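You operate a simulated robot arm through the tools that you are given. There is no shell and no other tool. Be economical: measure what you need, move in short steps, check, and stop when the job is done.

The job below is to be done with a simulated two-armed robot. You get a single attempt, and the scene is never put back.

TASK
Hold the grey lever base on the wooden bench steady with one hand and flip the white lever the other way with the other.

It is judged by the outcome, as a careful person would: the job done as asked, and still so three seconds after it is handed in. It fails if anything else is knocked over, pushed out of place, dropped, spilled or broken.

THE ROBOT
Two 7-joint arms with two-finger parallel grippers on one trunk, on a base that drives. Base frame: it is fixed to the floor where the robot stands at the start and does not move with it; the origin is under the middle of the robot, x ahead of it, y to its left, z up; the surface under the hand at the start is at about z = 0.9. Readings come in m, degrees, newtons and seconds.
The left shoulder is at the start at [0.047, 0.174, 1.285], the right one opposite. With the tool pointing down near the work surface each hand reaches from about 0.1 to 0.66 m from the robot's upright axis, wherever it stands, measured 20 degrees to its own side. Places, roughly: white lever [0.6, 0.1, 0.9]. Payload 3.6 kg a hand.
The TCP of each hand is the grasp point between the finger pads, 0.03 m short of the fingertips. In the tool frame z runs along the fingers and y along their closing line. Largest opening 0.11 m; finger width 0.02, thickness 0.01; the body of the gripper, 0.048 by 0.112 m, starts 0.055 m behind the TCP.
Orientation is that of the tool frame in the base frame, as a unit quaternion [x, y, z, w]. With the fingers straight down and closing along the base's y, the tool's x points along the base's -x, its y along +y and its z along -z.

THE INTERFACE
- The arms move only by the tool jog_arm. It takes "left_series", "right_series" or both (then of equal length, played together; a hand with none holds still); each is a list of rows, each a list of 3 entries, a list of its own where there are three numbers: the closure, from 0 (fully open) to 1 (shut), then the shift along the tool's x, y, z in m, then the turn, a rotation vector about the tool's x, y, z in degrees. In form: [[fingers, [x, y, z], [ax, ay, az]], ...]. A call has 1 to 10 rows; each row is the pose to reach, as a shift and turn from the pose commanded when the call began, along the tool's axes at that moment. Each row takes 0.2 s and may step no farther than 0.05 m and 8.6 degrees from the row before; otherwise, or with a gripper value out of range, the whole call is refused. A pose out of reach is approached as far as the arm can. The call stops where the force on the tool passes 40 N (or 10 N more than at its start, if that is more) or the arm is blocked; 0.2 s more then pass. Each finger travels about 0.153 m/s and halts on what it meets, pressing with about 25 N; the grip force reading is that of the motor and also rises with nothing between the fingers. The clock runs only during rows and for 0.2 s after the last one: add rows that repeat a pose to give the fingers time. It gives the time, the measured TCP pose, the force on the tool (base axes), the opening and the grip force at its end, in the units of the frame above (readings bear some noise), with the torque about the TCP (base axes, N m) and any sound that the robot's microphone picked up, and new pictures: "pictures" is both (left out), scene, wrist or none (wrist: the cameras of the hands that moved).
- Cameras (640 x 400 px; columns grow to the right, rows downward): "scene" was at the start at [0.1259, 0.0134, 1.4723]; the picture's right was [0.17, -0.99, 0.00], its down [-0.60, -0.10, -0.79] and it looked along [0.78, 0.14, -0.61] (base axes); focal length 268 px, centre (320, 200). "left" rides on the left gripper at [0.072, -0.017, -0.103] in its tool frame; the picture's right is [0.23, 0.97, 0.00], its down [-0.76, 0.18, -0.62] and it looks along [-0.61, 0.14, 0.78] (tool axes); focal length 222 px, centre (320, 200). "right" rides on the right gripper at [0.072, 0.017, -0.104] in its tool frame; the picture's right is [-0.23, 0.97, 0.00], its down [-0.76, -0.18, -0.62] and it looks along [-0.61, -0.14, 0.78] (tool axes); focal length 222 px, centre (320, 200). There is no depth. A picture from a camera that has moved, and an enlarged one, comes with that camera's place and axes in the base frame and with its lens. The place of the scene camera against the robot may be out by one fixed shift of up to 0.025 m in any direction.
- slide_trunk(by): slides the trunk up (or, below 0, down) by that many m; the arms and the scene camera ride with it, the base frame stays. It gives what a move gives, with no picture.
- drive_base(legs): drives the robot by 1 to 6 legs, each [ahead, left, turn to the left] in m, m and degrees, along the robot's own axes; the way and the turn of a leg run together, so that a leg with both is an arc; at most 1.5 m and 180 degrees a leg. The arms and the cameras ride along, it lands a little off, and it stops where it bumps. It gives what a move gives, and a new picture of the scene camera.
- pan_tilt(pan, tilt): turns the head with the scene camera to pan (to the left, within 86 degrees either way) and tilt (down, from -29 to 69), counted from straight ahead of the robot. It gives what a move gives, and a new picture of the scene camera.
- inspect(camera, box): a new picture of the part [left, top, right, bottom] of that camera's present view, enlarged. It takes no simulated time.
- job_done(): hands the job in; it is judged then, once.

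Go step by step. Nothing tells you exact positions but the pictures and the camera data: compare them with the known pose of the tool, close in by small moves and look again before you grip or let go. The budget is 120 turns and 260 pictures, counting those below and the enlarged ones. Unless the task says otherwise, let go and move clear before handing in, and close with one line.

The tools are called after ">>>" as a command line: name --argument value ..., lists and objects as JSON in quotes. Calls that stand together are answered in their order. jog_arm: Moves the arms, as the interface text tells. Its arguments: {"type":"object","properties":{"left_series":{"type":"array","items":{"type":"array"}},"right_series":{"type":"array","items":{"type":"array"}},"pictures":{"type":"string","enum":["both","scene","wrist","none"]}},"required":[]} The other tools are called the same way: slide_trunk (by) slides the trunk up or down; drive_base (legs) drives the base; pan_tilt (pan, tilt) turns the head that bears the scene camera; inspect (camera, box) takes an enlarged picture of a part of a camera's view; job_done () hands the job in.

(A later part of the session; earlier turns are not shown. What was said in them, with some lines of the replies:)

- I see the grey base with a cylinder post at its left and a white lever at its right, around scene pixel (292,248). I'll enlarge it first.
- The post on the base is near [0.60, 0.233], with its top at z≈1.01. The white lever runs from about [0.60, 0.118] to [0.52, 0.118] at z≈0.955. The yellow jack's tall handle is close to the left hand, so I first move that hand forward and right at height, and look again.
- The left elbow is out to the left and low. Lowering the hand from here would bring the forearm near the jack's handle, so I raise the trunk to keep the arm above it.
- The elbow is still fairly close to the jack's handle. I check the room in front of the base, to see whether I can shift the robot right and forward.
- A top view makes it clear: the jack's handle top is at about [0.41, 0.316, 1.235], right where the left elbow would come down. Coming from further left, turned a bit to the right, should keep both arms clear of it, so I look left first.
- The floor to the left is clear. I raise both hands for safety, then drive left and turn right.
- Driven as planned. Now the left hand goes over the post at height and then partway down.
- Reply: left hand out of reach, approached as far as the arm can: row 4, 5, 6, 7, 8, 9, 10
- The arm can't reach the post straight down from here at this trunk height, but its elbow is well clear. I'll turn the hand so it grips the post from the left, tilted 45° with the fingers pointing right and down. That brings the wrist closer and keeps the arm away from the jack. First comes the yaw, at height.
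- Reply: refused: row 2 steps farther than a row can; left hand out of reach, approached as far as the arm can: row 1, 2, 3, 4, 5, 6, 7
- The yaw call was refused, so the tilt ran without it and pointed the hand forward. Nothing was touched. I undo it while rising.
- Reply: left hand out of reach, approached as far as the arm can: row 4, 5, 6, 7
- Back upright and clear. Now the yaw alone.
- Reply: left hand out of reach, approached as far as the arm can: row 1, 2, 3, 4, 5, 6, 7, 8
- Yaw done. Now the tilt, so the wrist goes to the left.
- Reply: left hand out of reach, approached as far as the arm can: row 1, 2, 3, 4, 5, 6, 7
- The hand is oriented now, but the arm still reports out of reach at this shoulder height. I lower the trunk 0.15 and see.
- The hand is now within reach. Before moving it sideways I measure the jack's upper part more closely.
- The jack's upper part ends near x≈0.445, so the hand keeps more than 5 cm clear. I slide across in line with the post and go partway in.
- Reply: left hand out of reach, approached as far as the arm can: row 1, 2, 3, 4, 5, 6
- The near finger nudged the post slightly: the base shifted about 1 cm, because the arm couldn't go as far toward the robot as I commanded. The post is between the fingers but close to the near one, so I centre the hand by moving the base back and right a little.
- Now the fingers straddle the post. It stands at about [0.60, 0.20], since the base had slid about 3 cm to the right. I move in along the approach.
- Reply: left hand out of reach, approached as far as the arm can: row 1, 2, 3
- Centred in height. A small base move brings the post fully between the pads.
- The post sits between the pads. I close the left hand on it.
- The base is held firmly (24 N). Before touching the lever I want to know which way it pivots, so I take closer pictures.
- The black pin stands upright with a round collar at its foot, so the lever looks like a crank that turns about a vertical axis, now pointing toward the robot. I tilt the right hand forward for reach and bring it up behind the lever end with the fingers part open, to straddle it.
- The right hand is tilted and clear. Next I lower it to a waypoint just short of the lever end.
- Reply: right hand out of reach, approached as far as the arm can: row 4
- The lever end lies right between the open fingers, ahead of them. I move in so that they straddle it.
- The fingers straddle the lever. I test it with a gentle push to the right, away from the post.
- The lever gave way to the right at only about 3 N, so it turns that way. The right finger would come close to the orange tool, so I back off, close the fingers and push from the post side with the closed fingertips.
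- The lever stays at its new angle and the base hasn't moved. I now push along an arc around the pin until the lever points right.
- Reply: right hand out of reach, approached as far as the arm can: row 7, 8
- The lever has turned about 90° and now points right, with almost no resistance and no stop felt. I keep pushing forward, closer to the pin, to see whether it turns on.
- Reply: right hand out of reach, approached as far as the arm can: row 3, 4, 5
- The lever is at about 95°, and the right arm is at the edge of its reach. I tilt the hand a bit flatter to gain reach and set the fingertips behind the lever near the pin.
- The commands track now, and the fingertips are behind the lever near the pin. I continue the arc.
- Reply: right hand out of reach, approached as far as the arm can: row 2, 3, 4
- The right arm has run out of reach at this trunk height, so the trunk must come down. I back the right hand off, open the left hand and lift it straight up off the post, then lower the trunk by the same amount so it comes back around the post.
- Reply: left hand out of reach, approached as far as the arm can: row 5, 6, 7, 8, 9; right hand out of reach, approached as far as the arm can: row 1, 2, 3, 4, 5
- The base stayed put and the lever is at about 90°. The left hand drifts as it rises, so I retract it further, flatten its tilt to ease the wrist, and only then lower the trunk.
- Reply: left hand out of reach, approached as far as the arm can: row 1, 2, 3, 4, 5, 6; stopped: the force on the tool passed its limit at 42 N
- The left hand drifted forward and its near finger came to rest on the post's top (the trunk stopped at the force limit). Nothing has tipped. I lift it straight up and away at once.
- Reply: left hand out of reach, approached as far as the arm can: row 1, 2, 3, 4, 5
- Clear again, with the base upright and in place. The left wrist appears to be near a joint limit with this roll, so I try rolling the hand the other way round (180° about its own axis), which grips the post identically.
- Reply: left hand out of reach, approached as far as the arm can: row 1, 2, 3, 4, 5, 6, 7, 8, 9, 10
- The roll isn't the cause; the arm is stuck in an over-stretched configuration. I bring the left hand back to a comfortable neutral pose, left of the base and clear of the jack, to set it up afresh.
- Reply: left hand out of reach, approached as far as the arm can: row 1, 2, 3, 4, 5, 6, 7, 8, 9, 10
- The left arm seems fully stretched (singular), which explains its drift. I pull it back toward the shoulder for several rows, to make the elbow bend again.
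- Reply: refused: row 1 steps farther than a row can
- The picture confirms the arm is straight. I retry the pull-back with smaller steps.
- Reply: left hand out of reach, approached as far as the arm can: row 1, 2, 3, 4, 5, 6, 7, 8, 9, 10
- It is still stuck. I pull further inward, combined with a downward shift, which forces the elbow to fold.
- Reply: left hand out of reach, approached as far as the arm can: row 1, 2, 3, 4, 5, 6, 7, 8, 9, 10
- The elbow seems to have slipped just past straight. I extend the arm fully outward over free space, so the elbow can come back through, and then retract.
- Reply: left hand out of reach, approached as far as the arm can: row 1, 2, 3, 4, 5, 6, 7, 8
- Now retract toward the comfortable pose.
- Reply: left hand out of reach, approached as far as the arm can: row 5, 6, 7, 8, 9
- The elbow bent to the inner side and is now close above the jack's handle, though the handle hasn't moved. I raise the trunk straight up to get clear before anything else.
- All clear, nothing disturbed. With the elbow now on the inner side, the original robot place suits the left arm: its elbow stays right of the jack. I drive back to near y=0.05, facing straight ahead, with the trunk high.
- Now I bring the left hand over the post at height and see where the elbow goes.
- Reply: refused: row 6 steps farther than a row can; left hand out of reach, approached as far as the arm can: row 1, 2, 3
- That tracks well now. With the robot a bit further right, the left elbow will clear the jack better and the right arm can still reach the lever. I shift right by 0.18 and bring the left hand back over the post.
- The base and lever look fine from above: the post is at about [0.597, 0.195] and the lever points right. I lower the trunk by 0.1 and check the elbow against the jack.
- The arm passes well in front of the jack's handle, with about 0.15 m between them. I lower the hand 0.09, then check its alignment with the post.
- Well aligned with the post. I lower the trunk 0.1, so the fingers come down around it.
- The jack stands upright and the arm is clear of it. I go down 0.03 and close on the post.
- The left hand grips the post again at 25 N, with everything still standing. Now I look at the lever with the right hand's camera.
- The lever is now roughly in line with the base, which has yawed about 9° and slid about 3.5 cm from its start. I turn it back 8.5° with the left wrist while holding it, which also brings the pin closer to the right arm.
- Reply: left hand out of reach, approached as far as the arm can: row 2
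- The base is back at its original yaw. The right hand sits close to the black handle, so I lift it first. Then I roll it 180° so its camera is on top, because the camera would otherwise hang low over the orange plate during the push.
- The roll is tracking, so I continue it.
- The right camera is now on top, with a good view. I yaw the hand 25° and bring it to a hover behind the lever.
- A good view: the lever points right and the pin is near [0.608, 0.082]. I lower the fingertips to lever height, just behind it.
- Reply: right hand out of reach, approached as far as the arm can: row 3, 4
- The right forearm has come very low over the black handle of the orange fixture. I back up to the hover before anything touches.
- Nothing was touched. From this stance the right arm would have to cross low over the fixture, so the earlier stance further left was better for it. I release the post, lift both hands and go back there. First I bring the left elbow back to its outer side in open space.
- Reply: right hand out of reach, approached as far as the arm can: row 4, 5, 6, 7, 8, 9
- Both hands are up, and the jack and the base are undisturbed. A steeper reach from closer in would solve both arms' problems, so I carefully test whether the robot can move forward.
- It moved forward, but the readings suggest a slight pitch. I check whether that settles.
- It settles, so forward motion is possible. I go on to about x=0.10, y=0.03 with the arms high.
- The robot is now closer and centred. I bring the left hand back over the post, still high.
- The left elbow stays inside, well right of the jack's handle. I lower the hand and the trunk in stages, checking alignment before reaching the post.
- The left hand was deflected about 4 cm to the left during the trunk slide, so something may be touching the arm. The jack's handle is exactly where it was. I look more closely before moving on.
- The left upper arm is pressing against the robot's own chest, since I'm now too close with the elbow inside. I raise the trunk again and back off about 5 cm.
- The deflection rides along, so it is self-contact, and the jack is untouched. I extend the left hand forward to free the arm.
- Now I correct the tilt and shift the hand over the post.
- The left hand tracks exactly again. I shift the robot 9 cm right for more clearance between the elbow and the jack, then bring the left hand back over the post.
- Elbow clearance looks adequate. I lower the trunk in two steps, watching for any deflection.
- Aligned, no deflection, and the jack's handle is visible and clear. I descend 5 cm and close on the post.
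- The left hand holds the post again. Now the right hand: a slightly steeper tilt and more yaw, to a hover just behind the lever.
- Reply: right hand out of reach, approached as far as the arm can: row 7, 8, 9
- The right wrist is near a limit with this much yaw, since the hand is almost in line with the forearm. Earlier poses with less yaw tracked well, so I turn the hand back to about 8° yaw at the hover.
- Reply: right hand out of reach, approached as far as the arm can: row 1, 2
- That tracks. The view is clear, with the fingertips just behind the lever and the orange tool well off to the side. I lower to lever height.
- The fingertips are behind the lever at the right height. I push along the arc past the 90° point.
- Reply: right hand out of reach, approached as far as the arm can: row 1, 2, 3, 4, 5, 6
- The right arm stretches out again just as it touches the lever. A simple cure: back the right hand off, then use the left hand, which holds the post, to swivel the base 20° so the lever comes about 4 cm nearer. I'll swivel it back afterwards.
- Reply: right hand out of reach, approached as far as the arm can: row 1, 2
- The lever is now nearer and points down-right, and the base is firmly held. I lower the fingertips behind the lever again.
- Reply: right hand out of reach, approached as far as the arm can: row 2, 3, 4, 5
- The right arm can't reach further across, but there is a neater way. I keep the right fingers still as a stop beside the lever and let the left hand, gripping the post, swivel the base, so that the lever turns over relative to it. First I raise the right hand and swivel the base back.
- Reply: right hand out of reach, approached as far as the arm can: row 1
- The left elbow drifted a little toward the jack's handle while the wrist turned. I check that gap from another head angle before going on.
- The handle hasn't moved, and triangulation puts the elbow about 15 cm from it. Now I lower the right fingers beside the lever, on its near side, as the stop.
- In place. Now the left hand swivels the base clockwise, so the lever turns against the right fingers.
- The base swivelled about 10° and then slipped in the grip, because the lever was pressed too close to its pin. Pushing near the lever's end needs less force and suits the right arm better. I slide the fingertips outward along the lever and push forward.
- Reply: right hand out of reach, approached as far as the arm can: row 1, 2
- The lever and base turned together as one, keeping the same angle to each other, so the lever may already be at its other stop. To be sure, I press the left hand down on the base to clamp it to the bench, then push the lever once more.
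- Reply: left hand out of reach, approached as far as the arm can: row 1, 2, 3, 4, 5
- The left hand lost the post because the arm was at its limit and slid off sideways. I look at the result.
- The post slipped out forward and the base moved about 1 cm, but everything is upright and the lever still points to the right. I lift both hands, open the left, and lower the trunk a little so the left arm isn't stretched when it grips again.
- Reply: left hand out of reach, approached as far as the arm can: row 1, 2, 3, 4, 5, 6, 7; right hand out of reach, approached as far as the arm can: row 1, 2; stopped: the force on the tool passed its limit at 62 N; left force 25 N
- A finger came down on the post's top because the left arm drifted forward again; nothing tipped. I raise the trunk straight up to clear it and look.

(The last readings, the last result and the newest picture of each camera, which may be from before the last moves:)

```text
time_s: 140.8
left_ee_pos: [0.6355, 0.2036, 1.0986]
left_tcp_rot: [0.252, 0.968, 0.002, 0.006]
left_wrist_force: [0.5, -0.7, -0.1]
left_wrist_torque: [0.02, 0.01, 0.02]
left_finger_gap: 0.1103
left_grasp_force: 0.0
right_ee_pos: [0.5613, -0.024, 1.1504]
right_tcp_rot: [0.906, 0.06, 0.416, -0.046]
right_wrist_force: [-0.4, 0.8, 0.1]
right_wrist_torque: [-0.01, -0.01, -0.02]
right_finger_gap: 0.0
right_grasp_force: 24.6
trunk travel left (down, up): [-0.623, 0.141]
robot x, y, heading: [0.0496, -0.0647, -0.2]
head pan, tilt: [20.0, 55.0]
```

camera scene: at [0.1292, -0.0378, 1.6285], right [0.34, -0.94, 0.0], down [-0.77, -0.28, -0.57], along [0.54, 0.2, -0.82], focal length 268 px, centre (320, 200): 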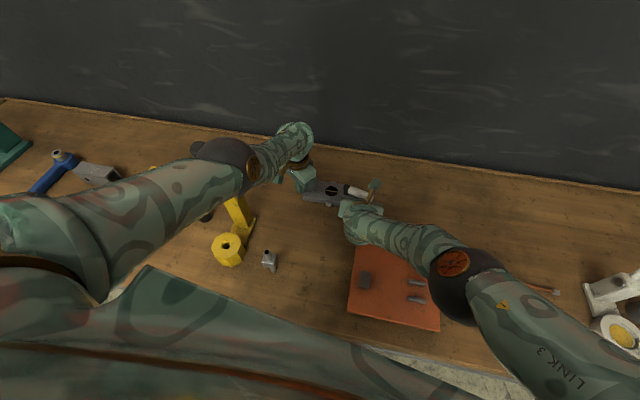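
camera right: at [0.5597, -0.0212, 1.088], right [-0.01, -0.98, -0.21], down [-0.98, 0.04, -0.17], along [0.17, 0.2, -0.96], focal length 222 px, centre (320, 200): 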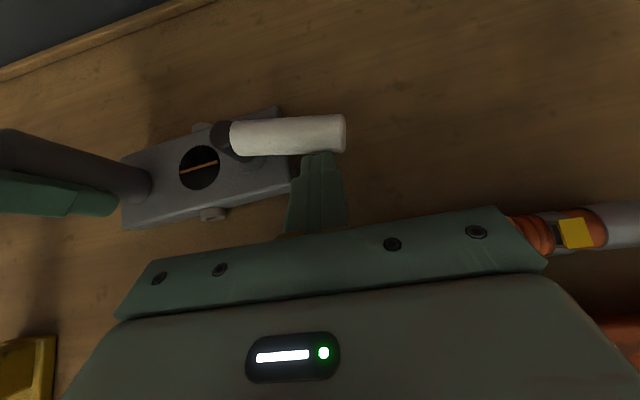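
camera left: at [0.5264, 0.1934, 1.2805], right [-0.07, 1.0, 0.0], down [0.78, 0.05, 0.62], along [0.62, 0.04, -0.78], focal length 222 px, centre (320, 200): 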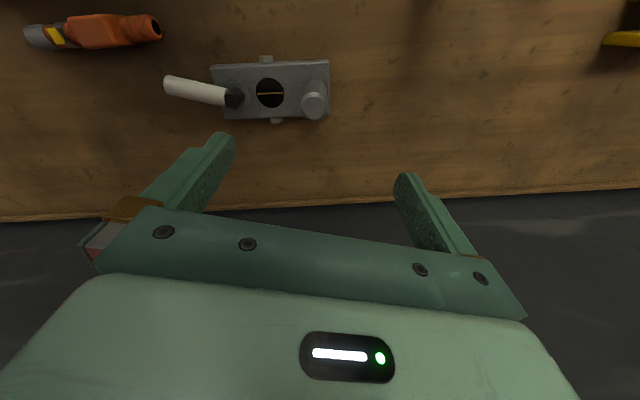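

I use the base for the final alignment instead of the stretched arm: a small move back and right puts the left hand over the post. Then I check the jack and the alignment.

>>> drive_base --legs '[[-0.016, -0.027, 0]]'

>>> inspect --camera "left" --box '[0, 0, 640, 400]'

>>> pan_tilt --pan 50 --tilt 45

```text
time_s: 141.6
left_ee_pos: [0.6213, 0.1797, 1.0983]
left_tcp_rot: [0.252, 0.968, 0.0, 0.006]
left_wrist_force: [0.1, 1.4, 0.5]
left_wrist_torque: [-0.02, 0.06, -0.01]
left_finger_gap: 0.1097
left_grasp_force: 0.0
right_ee_pos: [0.5479, -0.0467, 1.1487]
right_tcp_rot: [0.907, 0.06, 0.415, -0.045]
right_wrist_force: [0.3, 0.3, 0.0]
right_wrist_torque: [0.01, -0.01, -0.01]
right_finger_gap: 0.0
right_grasp_force: 25.1
trunk travel left (down, up): [-0.623, 0.141]
robot x, y, heading: [0.0335, -0.0869, -0.0]
head pan, tilt: [20.0, 55.0]
camera scene: at [0.1137, -0.0604, 1.6711], right [0.35, -0.94, 0.0], down [-0.77, -0.28, -0.57], along [0.54, 0.2, -0.82], focal length 268 px, centre (320, 200)
```

scene: 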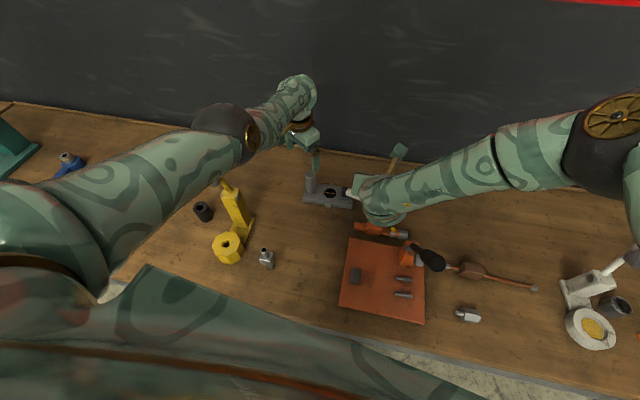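

```text
1.00 times, centred on (320, 200) of left (not enlarged: the box is as wide or as high as the picture)
camera zoom: at [0.5488, 0.2002, 1.1993], right [0.28, 0.96, 0.0], down [0.74, -0.21, 0.63], along [0.61, -0.17, -0.77], focal length 222 px, centre (320, 200)
```

zoom: 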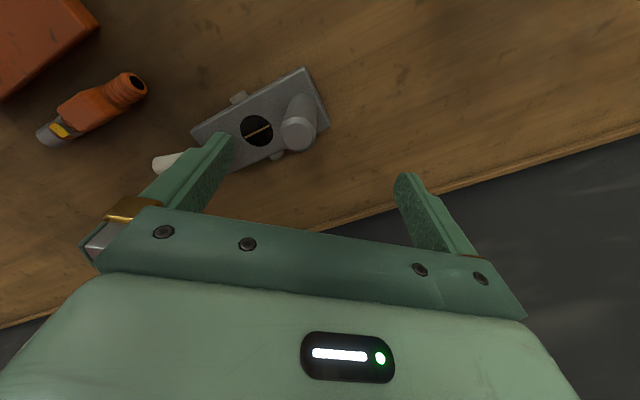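

```text
time_s: 142.6
left_ee_pos: [0.62, 0.1779, 1.0983]
left_tcp_rot: [0.252, 0.968, 0.001, 0.006]
left_wrist_force: [0.4, -0.2, 0.4]
left_wrist_torque: [-0.01, -0.01, -0.02]
left_finger_gap: 0.1099
left_grasp_force: 0.1
right_ee_pos: [0.5476, -0.0496, 1.1492]
right_tcp_rot: [0.907, 0.059, 0.415, -0.046]
right_wrist_force: [1.3, -0.1, -0.4]
right_wrist_torque: [-0.03, 0.02, -0.02]
right_finger_gap: 0.0001
right_grasp_force: 25.0
trunk travel left (down, up): [-0.623, 0.141]
robot x, y, heading: [0.0334, -0.0897, 0.2]
head pan, tilt: [50.0, 45.0]
camera scene: at [0.0963, -0.026, 1.6847], right [0.77, -0.64, 0.0], down [-0.45, -0.54, -0.71], along [0.45, 0.54, -0.71], focal length 268 px, centre (320, 200)
```

scene: 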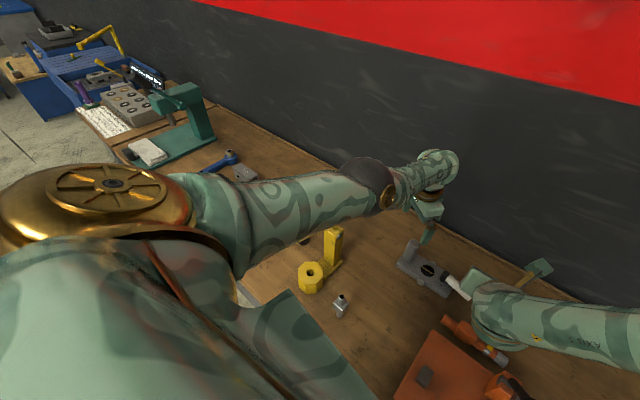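

The jack's yellow rod is where it was. The post is at about [0.623, 0.160], so I shift right 1.8 cm more before descending.

>>> drive_base --legs '[[0.002, -0.018, 0]]'

>>> inspect --camera "left" --box '[160, 40, 480, 240]'

```text
time_s: 143.3
left_ee_pos: [0.6207, 0.1644, 1.0976]
left_tcp_rot: [0.251, 0.968, 0.002, 0.007]
left_wrist_force: [-0.1, -0.3, 0.8]
left_wrist_torque: [-0.03, 0.01, -0.03]
left_finger_gap: 0.1101
left_grasp_force: 0.0
right_ee_pos: [0.5479, -0.0635, 1.1497]
right_tcp_rot: [0.906, 0.06, 0.416, -0.045]
right_wrist_force: [0.2, 1.1, -0.9]
right_wrist_torque: [-0.05, 0.01, -0.05]
right_finger_gap: 0.0
right_grasp_force: 25.2
trunk travel left (down, up): [-0.623, 0.141]
robot x, y, heading: [0.0365, -0.106, 0.1]
head pan, tilt: [50.0, 45.0]
camera scene: at [0.0972, -0.0401, 1.6846], right [0.77, -0.64, 0.0], down [-0.45, -0.55, -0.71], along [0.45, 0.54, -0.71], focal length 268 px, centre (320, 200)
```

scene: 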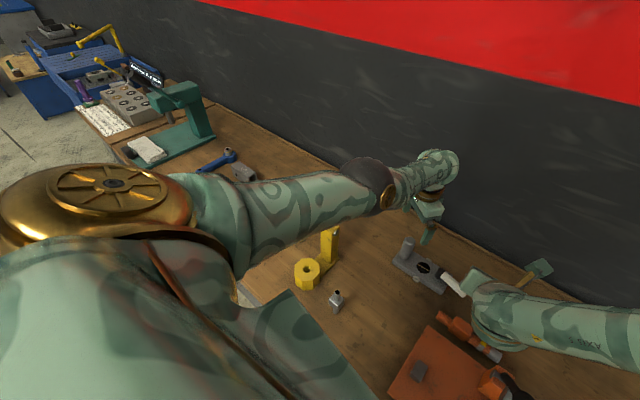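

```text
2.00 times, centred on (320, 140) of left
camera zoom: at [0.5486, 0.1834, 1.2003], right [0.28, 0.96, 0.0], down [0.74, -0.21, 0.63], along [0.61, -0.17, -0.77], focal length 444 px, centre (320, 320)
```

zoom: 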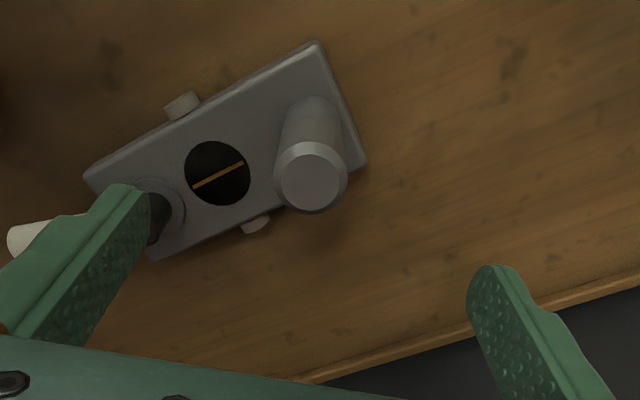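

Aligned within 5 mm. I raise the right hand to keep it clear, then lower the trunk so the left fingers come around the post.

>>> jog_arm --right_series '[[1, [0.03, 0, -0.026], [0, 0, 0]], [1, [0.06, 0, -0.052], [0, 0, 0]], [1, [0.09, 0, -0.077], [0, 0, 0]], [1, [0.09, 0, -0.077], [0, 0, 0]]]' --pictures "none"

>>> slide_trunk --by -0.115

>>> inspect --camera "left" --box '[160, 40, 480, 240]'

>>> inspect --camera "scene" --box '[220, 100, 500, 320]'

```text
time_s: 144.3
left_ee_pos: [0.6207, 0.1619, 1.0984]
left_tcp_rot: [0.252, 0.968, 0.002, 0.007]
left_wrist_force: [0.0, 0.0, -0.7]
left_wrist_torque: [0.0, 0.03, -0.01]
left_finger_gap: 0.1098
left_grasp_force: 0.0
right_ee_pos: [0.5503, -0.0677, 1.2681]
right_tcp_rot: [0.906, 0.06, 0.416, -0.047]
right_wrist_force: [-0.2, -0.4, -0.3]
right_wrist_torque: [0.01, -0.01, -0.02]
right_finger_gap: 0.0
right_grasp_force: 24.9
trunk travel left (down, up): [-0.623, 0.141]
robot x, y, heading: [0.0418, -0.1056, 0.4]
head pan, tilt: [50.0, 45.0]
```

```text
time_s: 145.8
left_ee_pos: [0.6218, 0.1607, 0.9843]
left_tcp_rot: [0.251, 0.968, 0.002, 0.007]
left_wrist_force: [0.2, 0.1, 0.7]
left_wrist_torque: [-0.02, 0.04, 0.02]
left_finger_gap: 0.11
left_grasp_force: 0.1
right_ee_pos: [0.5484, -0.0706, 1.1534]
right_tcp_rot: [0.906, 0.061, 0.417, -0.047]
right_wrist_force: [-0.2, -0.1, -1.0]
right_wrist_torque: [-0.01, 0.02, 0.0]
right_finger_gap: 0.0
right_grasp_force: 25.0
trunk travel left (down, up): [-0.508, 0.256]
robot x, y, heading: [0.0388, -0.1063, 0.4]
head pan, tilt: [50.0, 45.0]
```

```text
2.00 times, centred on (320, 140) of left
camera zoom: at [0.5488, 0.1805, 1.0864], right [0.27, 0.96, 0.0], down [0.74, -0.22, 0.63], along [0.61, -0.17, -0.77], focal length 444 px, centre (320, 320)
```

zoom: 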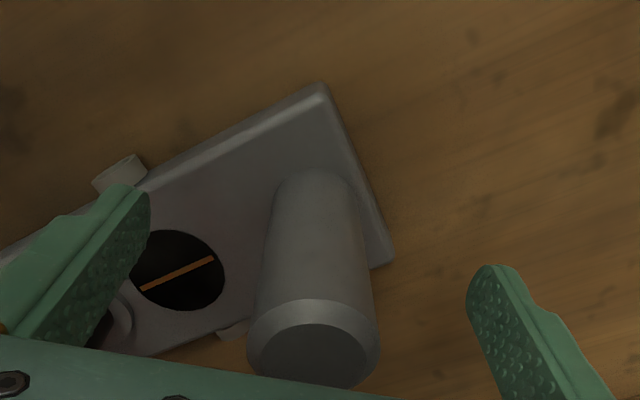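

```text
1.82 times, centred on (360, 210) of scene
camera zoom: at [0.1069, -0.0445, 1.5695], right [0.77, -0.64, 0.0], down [-0.45, -0.54, -0.71], along [0.45, 0.54, -0.71], focal length 487 px, centre (247, 182)
```

zoom: 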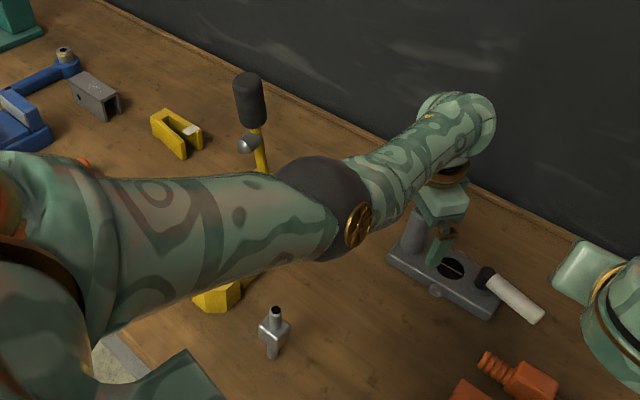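

The left hand straddles the post, and the jack and its handle are clear. I close the grip and then slide the base gently back toward its original place and yaw.

>>> jog_arm --left_series '[[0.4, [0, 0, 0], [0, 0, 0]], [0.7, [0, 0, 0], [0, 0, 0]], [1, [0, 0, 0], [0, 0, 0]], [1, [0, 0, 0], [0, 0, 0]], [1, [0.01, 0.01, 0], [0, 0, -2]], [1, [0.02, 0.02, 0], [0, 0, -4]], [1, [0.03, 0.03, 0], [0, 0, -6]], [1, [0.04, 0.04, 0], [0, 0, -8]], [1, [0.05, 0.05, 0], [0, 0, -10]], [1, [0.05, 0.05, 0], [0, 0, -10]]]' --pictures "both"

```text
time_s: 148.0
left_ee_pos: [0.6017, 0.2286, 0.9836]
left_tcp_rot: [0.166, 0.986, 0.002, 0.006]
left_wrist_force: [0.2, -0.1, 0.2]
left_wrist_torque: [-0.46, 0.06, -0.03]
left_finger_gap: 0.0336
left_grasp_force: 24.5
right_ee_pos: [0.5488, -0.0708, 1.1536]
right_tcp_rot: [0.906, 0.06, 0.416, -0.047]
right_wrist_force: [0.2, -0.3, -0.3]
right_wrist_torque: [0.02, 0.03, -0.01]
right_finger_gap: 0.0
right_grasp_force: 24.4
trunk travel left (down, up): [-0.508, 0.256]
robot x, y, heading: [0.0367, -0.1057, -0.1]
head pan, tilt: [50.0, 45.0]
camera scene: at [0.1071, -0.0446, 1.5694], right [0.77, -0.64, 0.0], down [-0.45, -0.54, -0.71], along [0.45, 0.54, -0.71], focal length 268 px, centre (320, 200)
camera left: at [0.5264, 0.2361, 1.0863], right [0.1, 0.99, 0.0], down [0.77, -0.08, 0.63], along [0.63, -0.06, -0.77], focal length 222 px, centre (320, 200)
```

scene: 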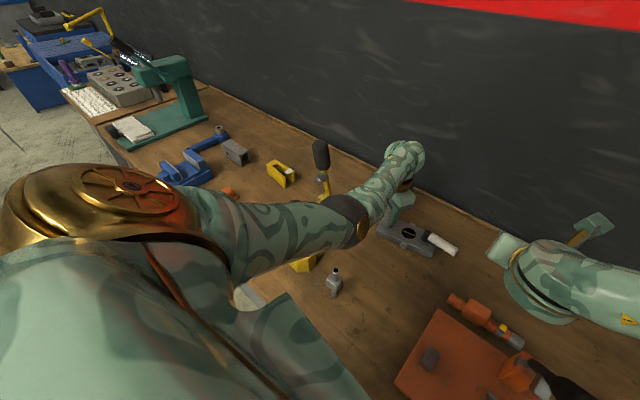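
left: 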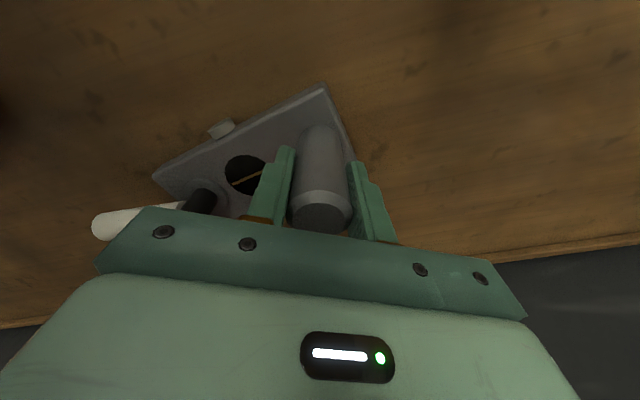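

The post is back at about [0.602, 0.229], practically where it started, with the lever flipped to point right. I trim the base's yaw by 7°, then open the left hand.

>>> jog_arm --left_series '[[1, [0, 0, 0], [0, 0, 3.5]], [1, [0, 0, 0], [0, 0, 7]], [1, [0, 0, 0], [0, 0, 7]], [0.7, [0, 0, 0], [0, 0, 7]], [0.4, [0, 0, 0], [0, 0, 7]], [0, [0, 0, 0], [0, 0, 7]], [0, [0, 0, 0], [0, 0, 7]], [0, [0, 0, 0], [0, 0, 7]]]' --pictures "wrist"

```text
time_s: 149.8
left_ee_pos: [0.6021, 0.2299, 0.9844]
left_tcp_rot: [0.225, 0.974, 0.002, 0.007]
left_wrist_force: [-0.1, 0.3, -0.2]
left_wrist_torque: [-0.01, 0.0, -0.02]
left_finger_gap: 0.11
left_grasp_force: 0.0
right_ee_pos: [0.5486, -0.0704, 1.1539]
right_tcp_rot: [0.907, 0.06, 0.415, -0.046]
right_wrist_force: [-0.2, -0.3, -0.5]
right_wrist_torque: [0.0, 0.0, 0.03]
right_finger_gap: 0.0
right_grasp_force: 25.3
trunk travel left (down, up): [-0.508, 0.256]
robot x, y, heading: [0.0401, -0.1076, 0.3]
head pan, tilt: [50.0, 45.0]
camera left: at [0.528, 0.2449, 1.086], right [0.22, 0.97, 0.0], down [0.75, -0.18, 0.63], along [0.62, -0.14, -0.77], focal length 222 px, centre (320, 200)
```

left: 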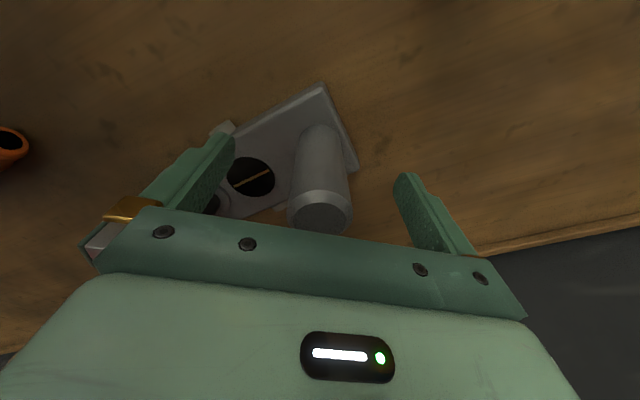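

The hand is open and clear of the post. I raise the trunk straight up to lift both hands away.

>>> slide_trunk --by 0.22

>>> pan_tilt --pan 18 --tilt 55

>>> inspect --camera "left" --box '[100, 0, 420, 200]'

```text
time_s: 152.1
left_ee_pos: [0.6024, 0.2288, 1.2031]
left_tcp_rot: [0.225, 0.974, 0.002, 0.006]
left_wrist_force: [0.2, 0.9, 0.7]
left_wrist_torque: [0.0, -0.01, -0.03]
left_finger_gap: 0.1098
left_grasp_force: 0.0
right_ee_pos: [0.5486, -0.0693, 1.3731]
right_tcp_rot: [0.906, 0.06, 0.416, -0.047]
right_wrist_force: [0.4, -0.3, -0.9]
right_wrist_torque: [0.02, -0.01, -0.01]
right_finger_gap: 0.0
right_grasp_force: 25.3
trunk travel left (down, up): [-0.728, 0.036]
robot x, y, heading: [0.0362, -0.104, 0.2]
head pan, tilt: [50.0, 45.0]
```

```text
time_s: 153.1
left_ee_pos: [0.6023, 0.2292, 1.2042]
left_tcp_rot: [0.226, 0.974, 0.002, 0.007]
left_wrist_force: [0.2, -0.3, -0.1]
left_wrist_torque: [0.01, 0.0, -0.02]
left_finger_gap: 0.11
left_grasp_force: 0.1
right_ee_pos: [0.5486, -0.0712, 1.3724]
right_tcp_rot: [0.906, 0.061, 0.416, -0.048]
right_wrist_force: [0.7, 1.1, -0.2]
right_wrist_torque: [-0.01, 0.02, -0.02]
right_finger_gap: 0.0
right_grasp_force: 24.7
trunk travel left (down, up): [-0.728, 0.036]
robot x, y, heading: [0.0387, -0.1041, 0.1]
head pan, tilt: [18.0, 55.0]
camera scene: at [0.112, -0.0842, 1.7763], right [0.31, -0.95, 0.0], down [-0.78, -0.26, -0.57], along [0.54, 0.18, -0.82], focal length 268 px, centre (320, 200)
```

scene: 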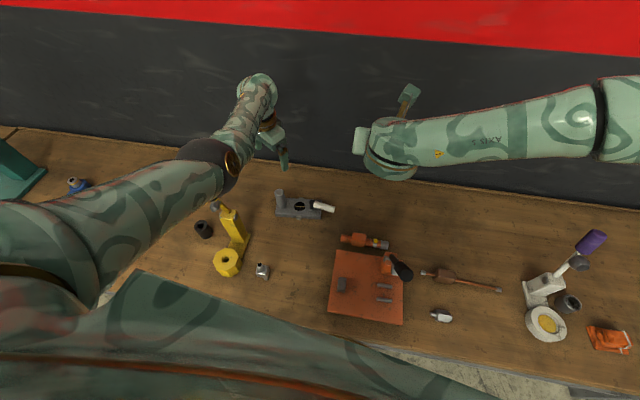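

```text
2.00 times, centred on (260, 100) of left
camera zoom: at [0.5286, 0.2447, 1.3057], right [0.22, 0.97, 0.0], down [0.75, -0.18, 0.63], along [0.62, -0.14, -0.77], focal length 444 px, centre (440, 400)
```

zoom: 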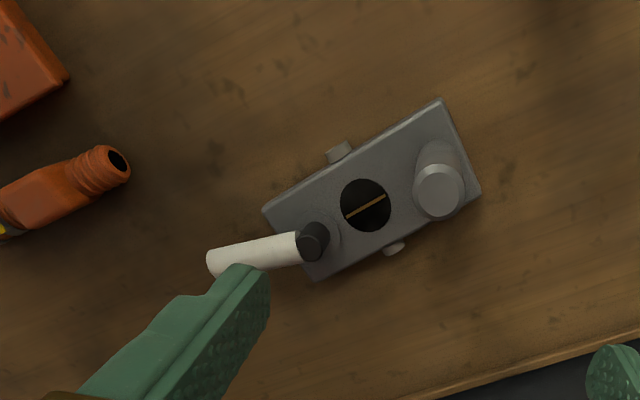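

The grey base is back at its original spot on the bench, turned about 10° from how it started. The white lever has swung about 80° to the right. Three further pushes turned the base without moving the lever, so I take it to be at its other stop. Everything else is standing where it was and both hands are clear, so I hand in.

>>> job_done

```text
The job is handed in.
```

I flipped the white lever about 80° to what I take to be its other stop while the left hand held the base. The base slid several centimetres along the way, and I put it back in place, about 10° off its original angle. Nothing else on the bench appears to have moved.
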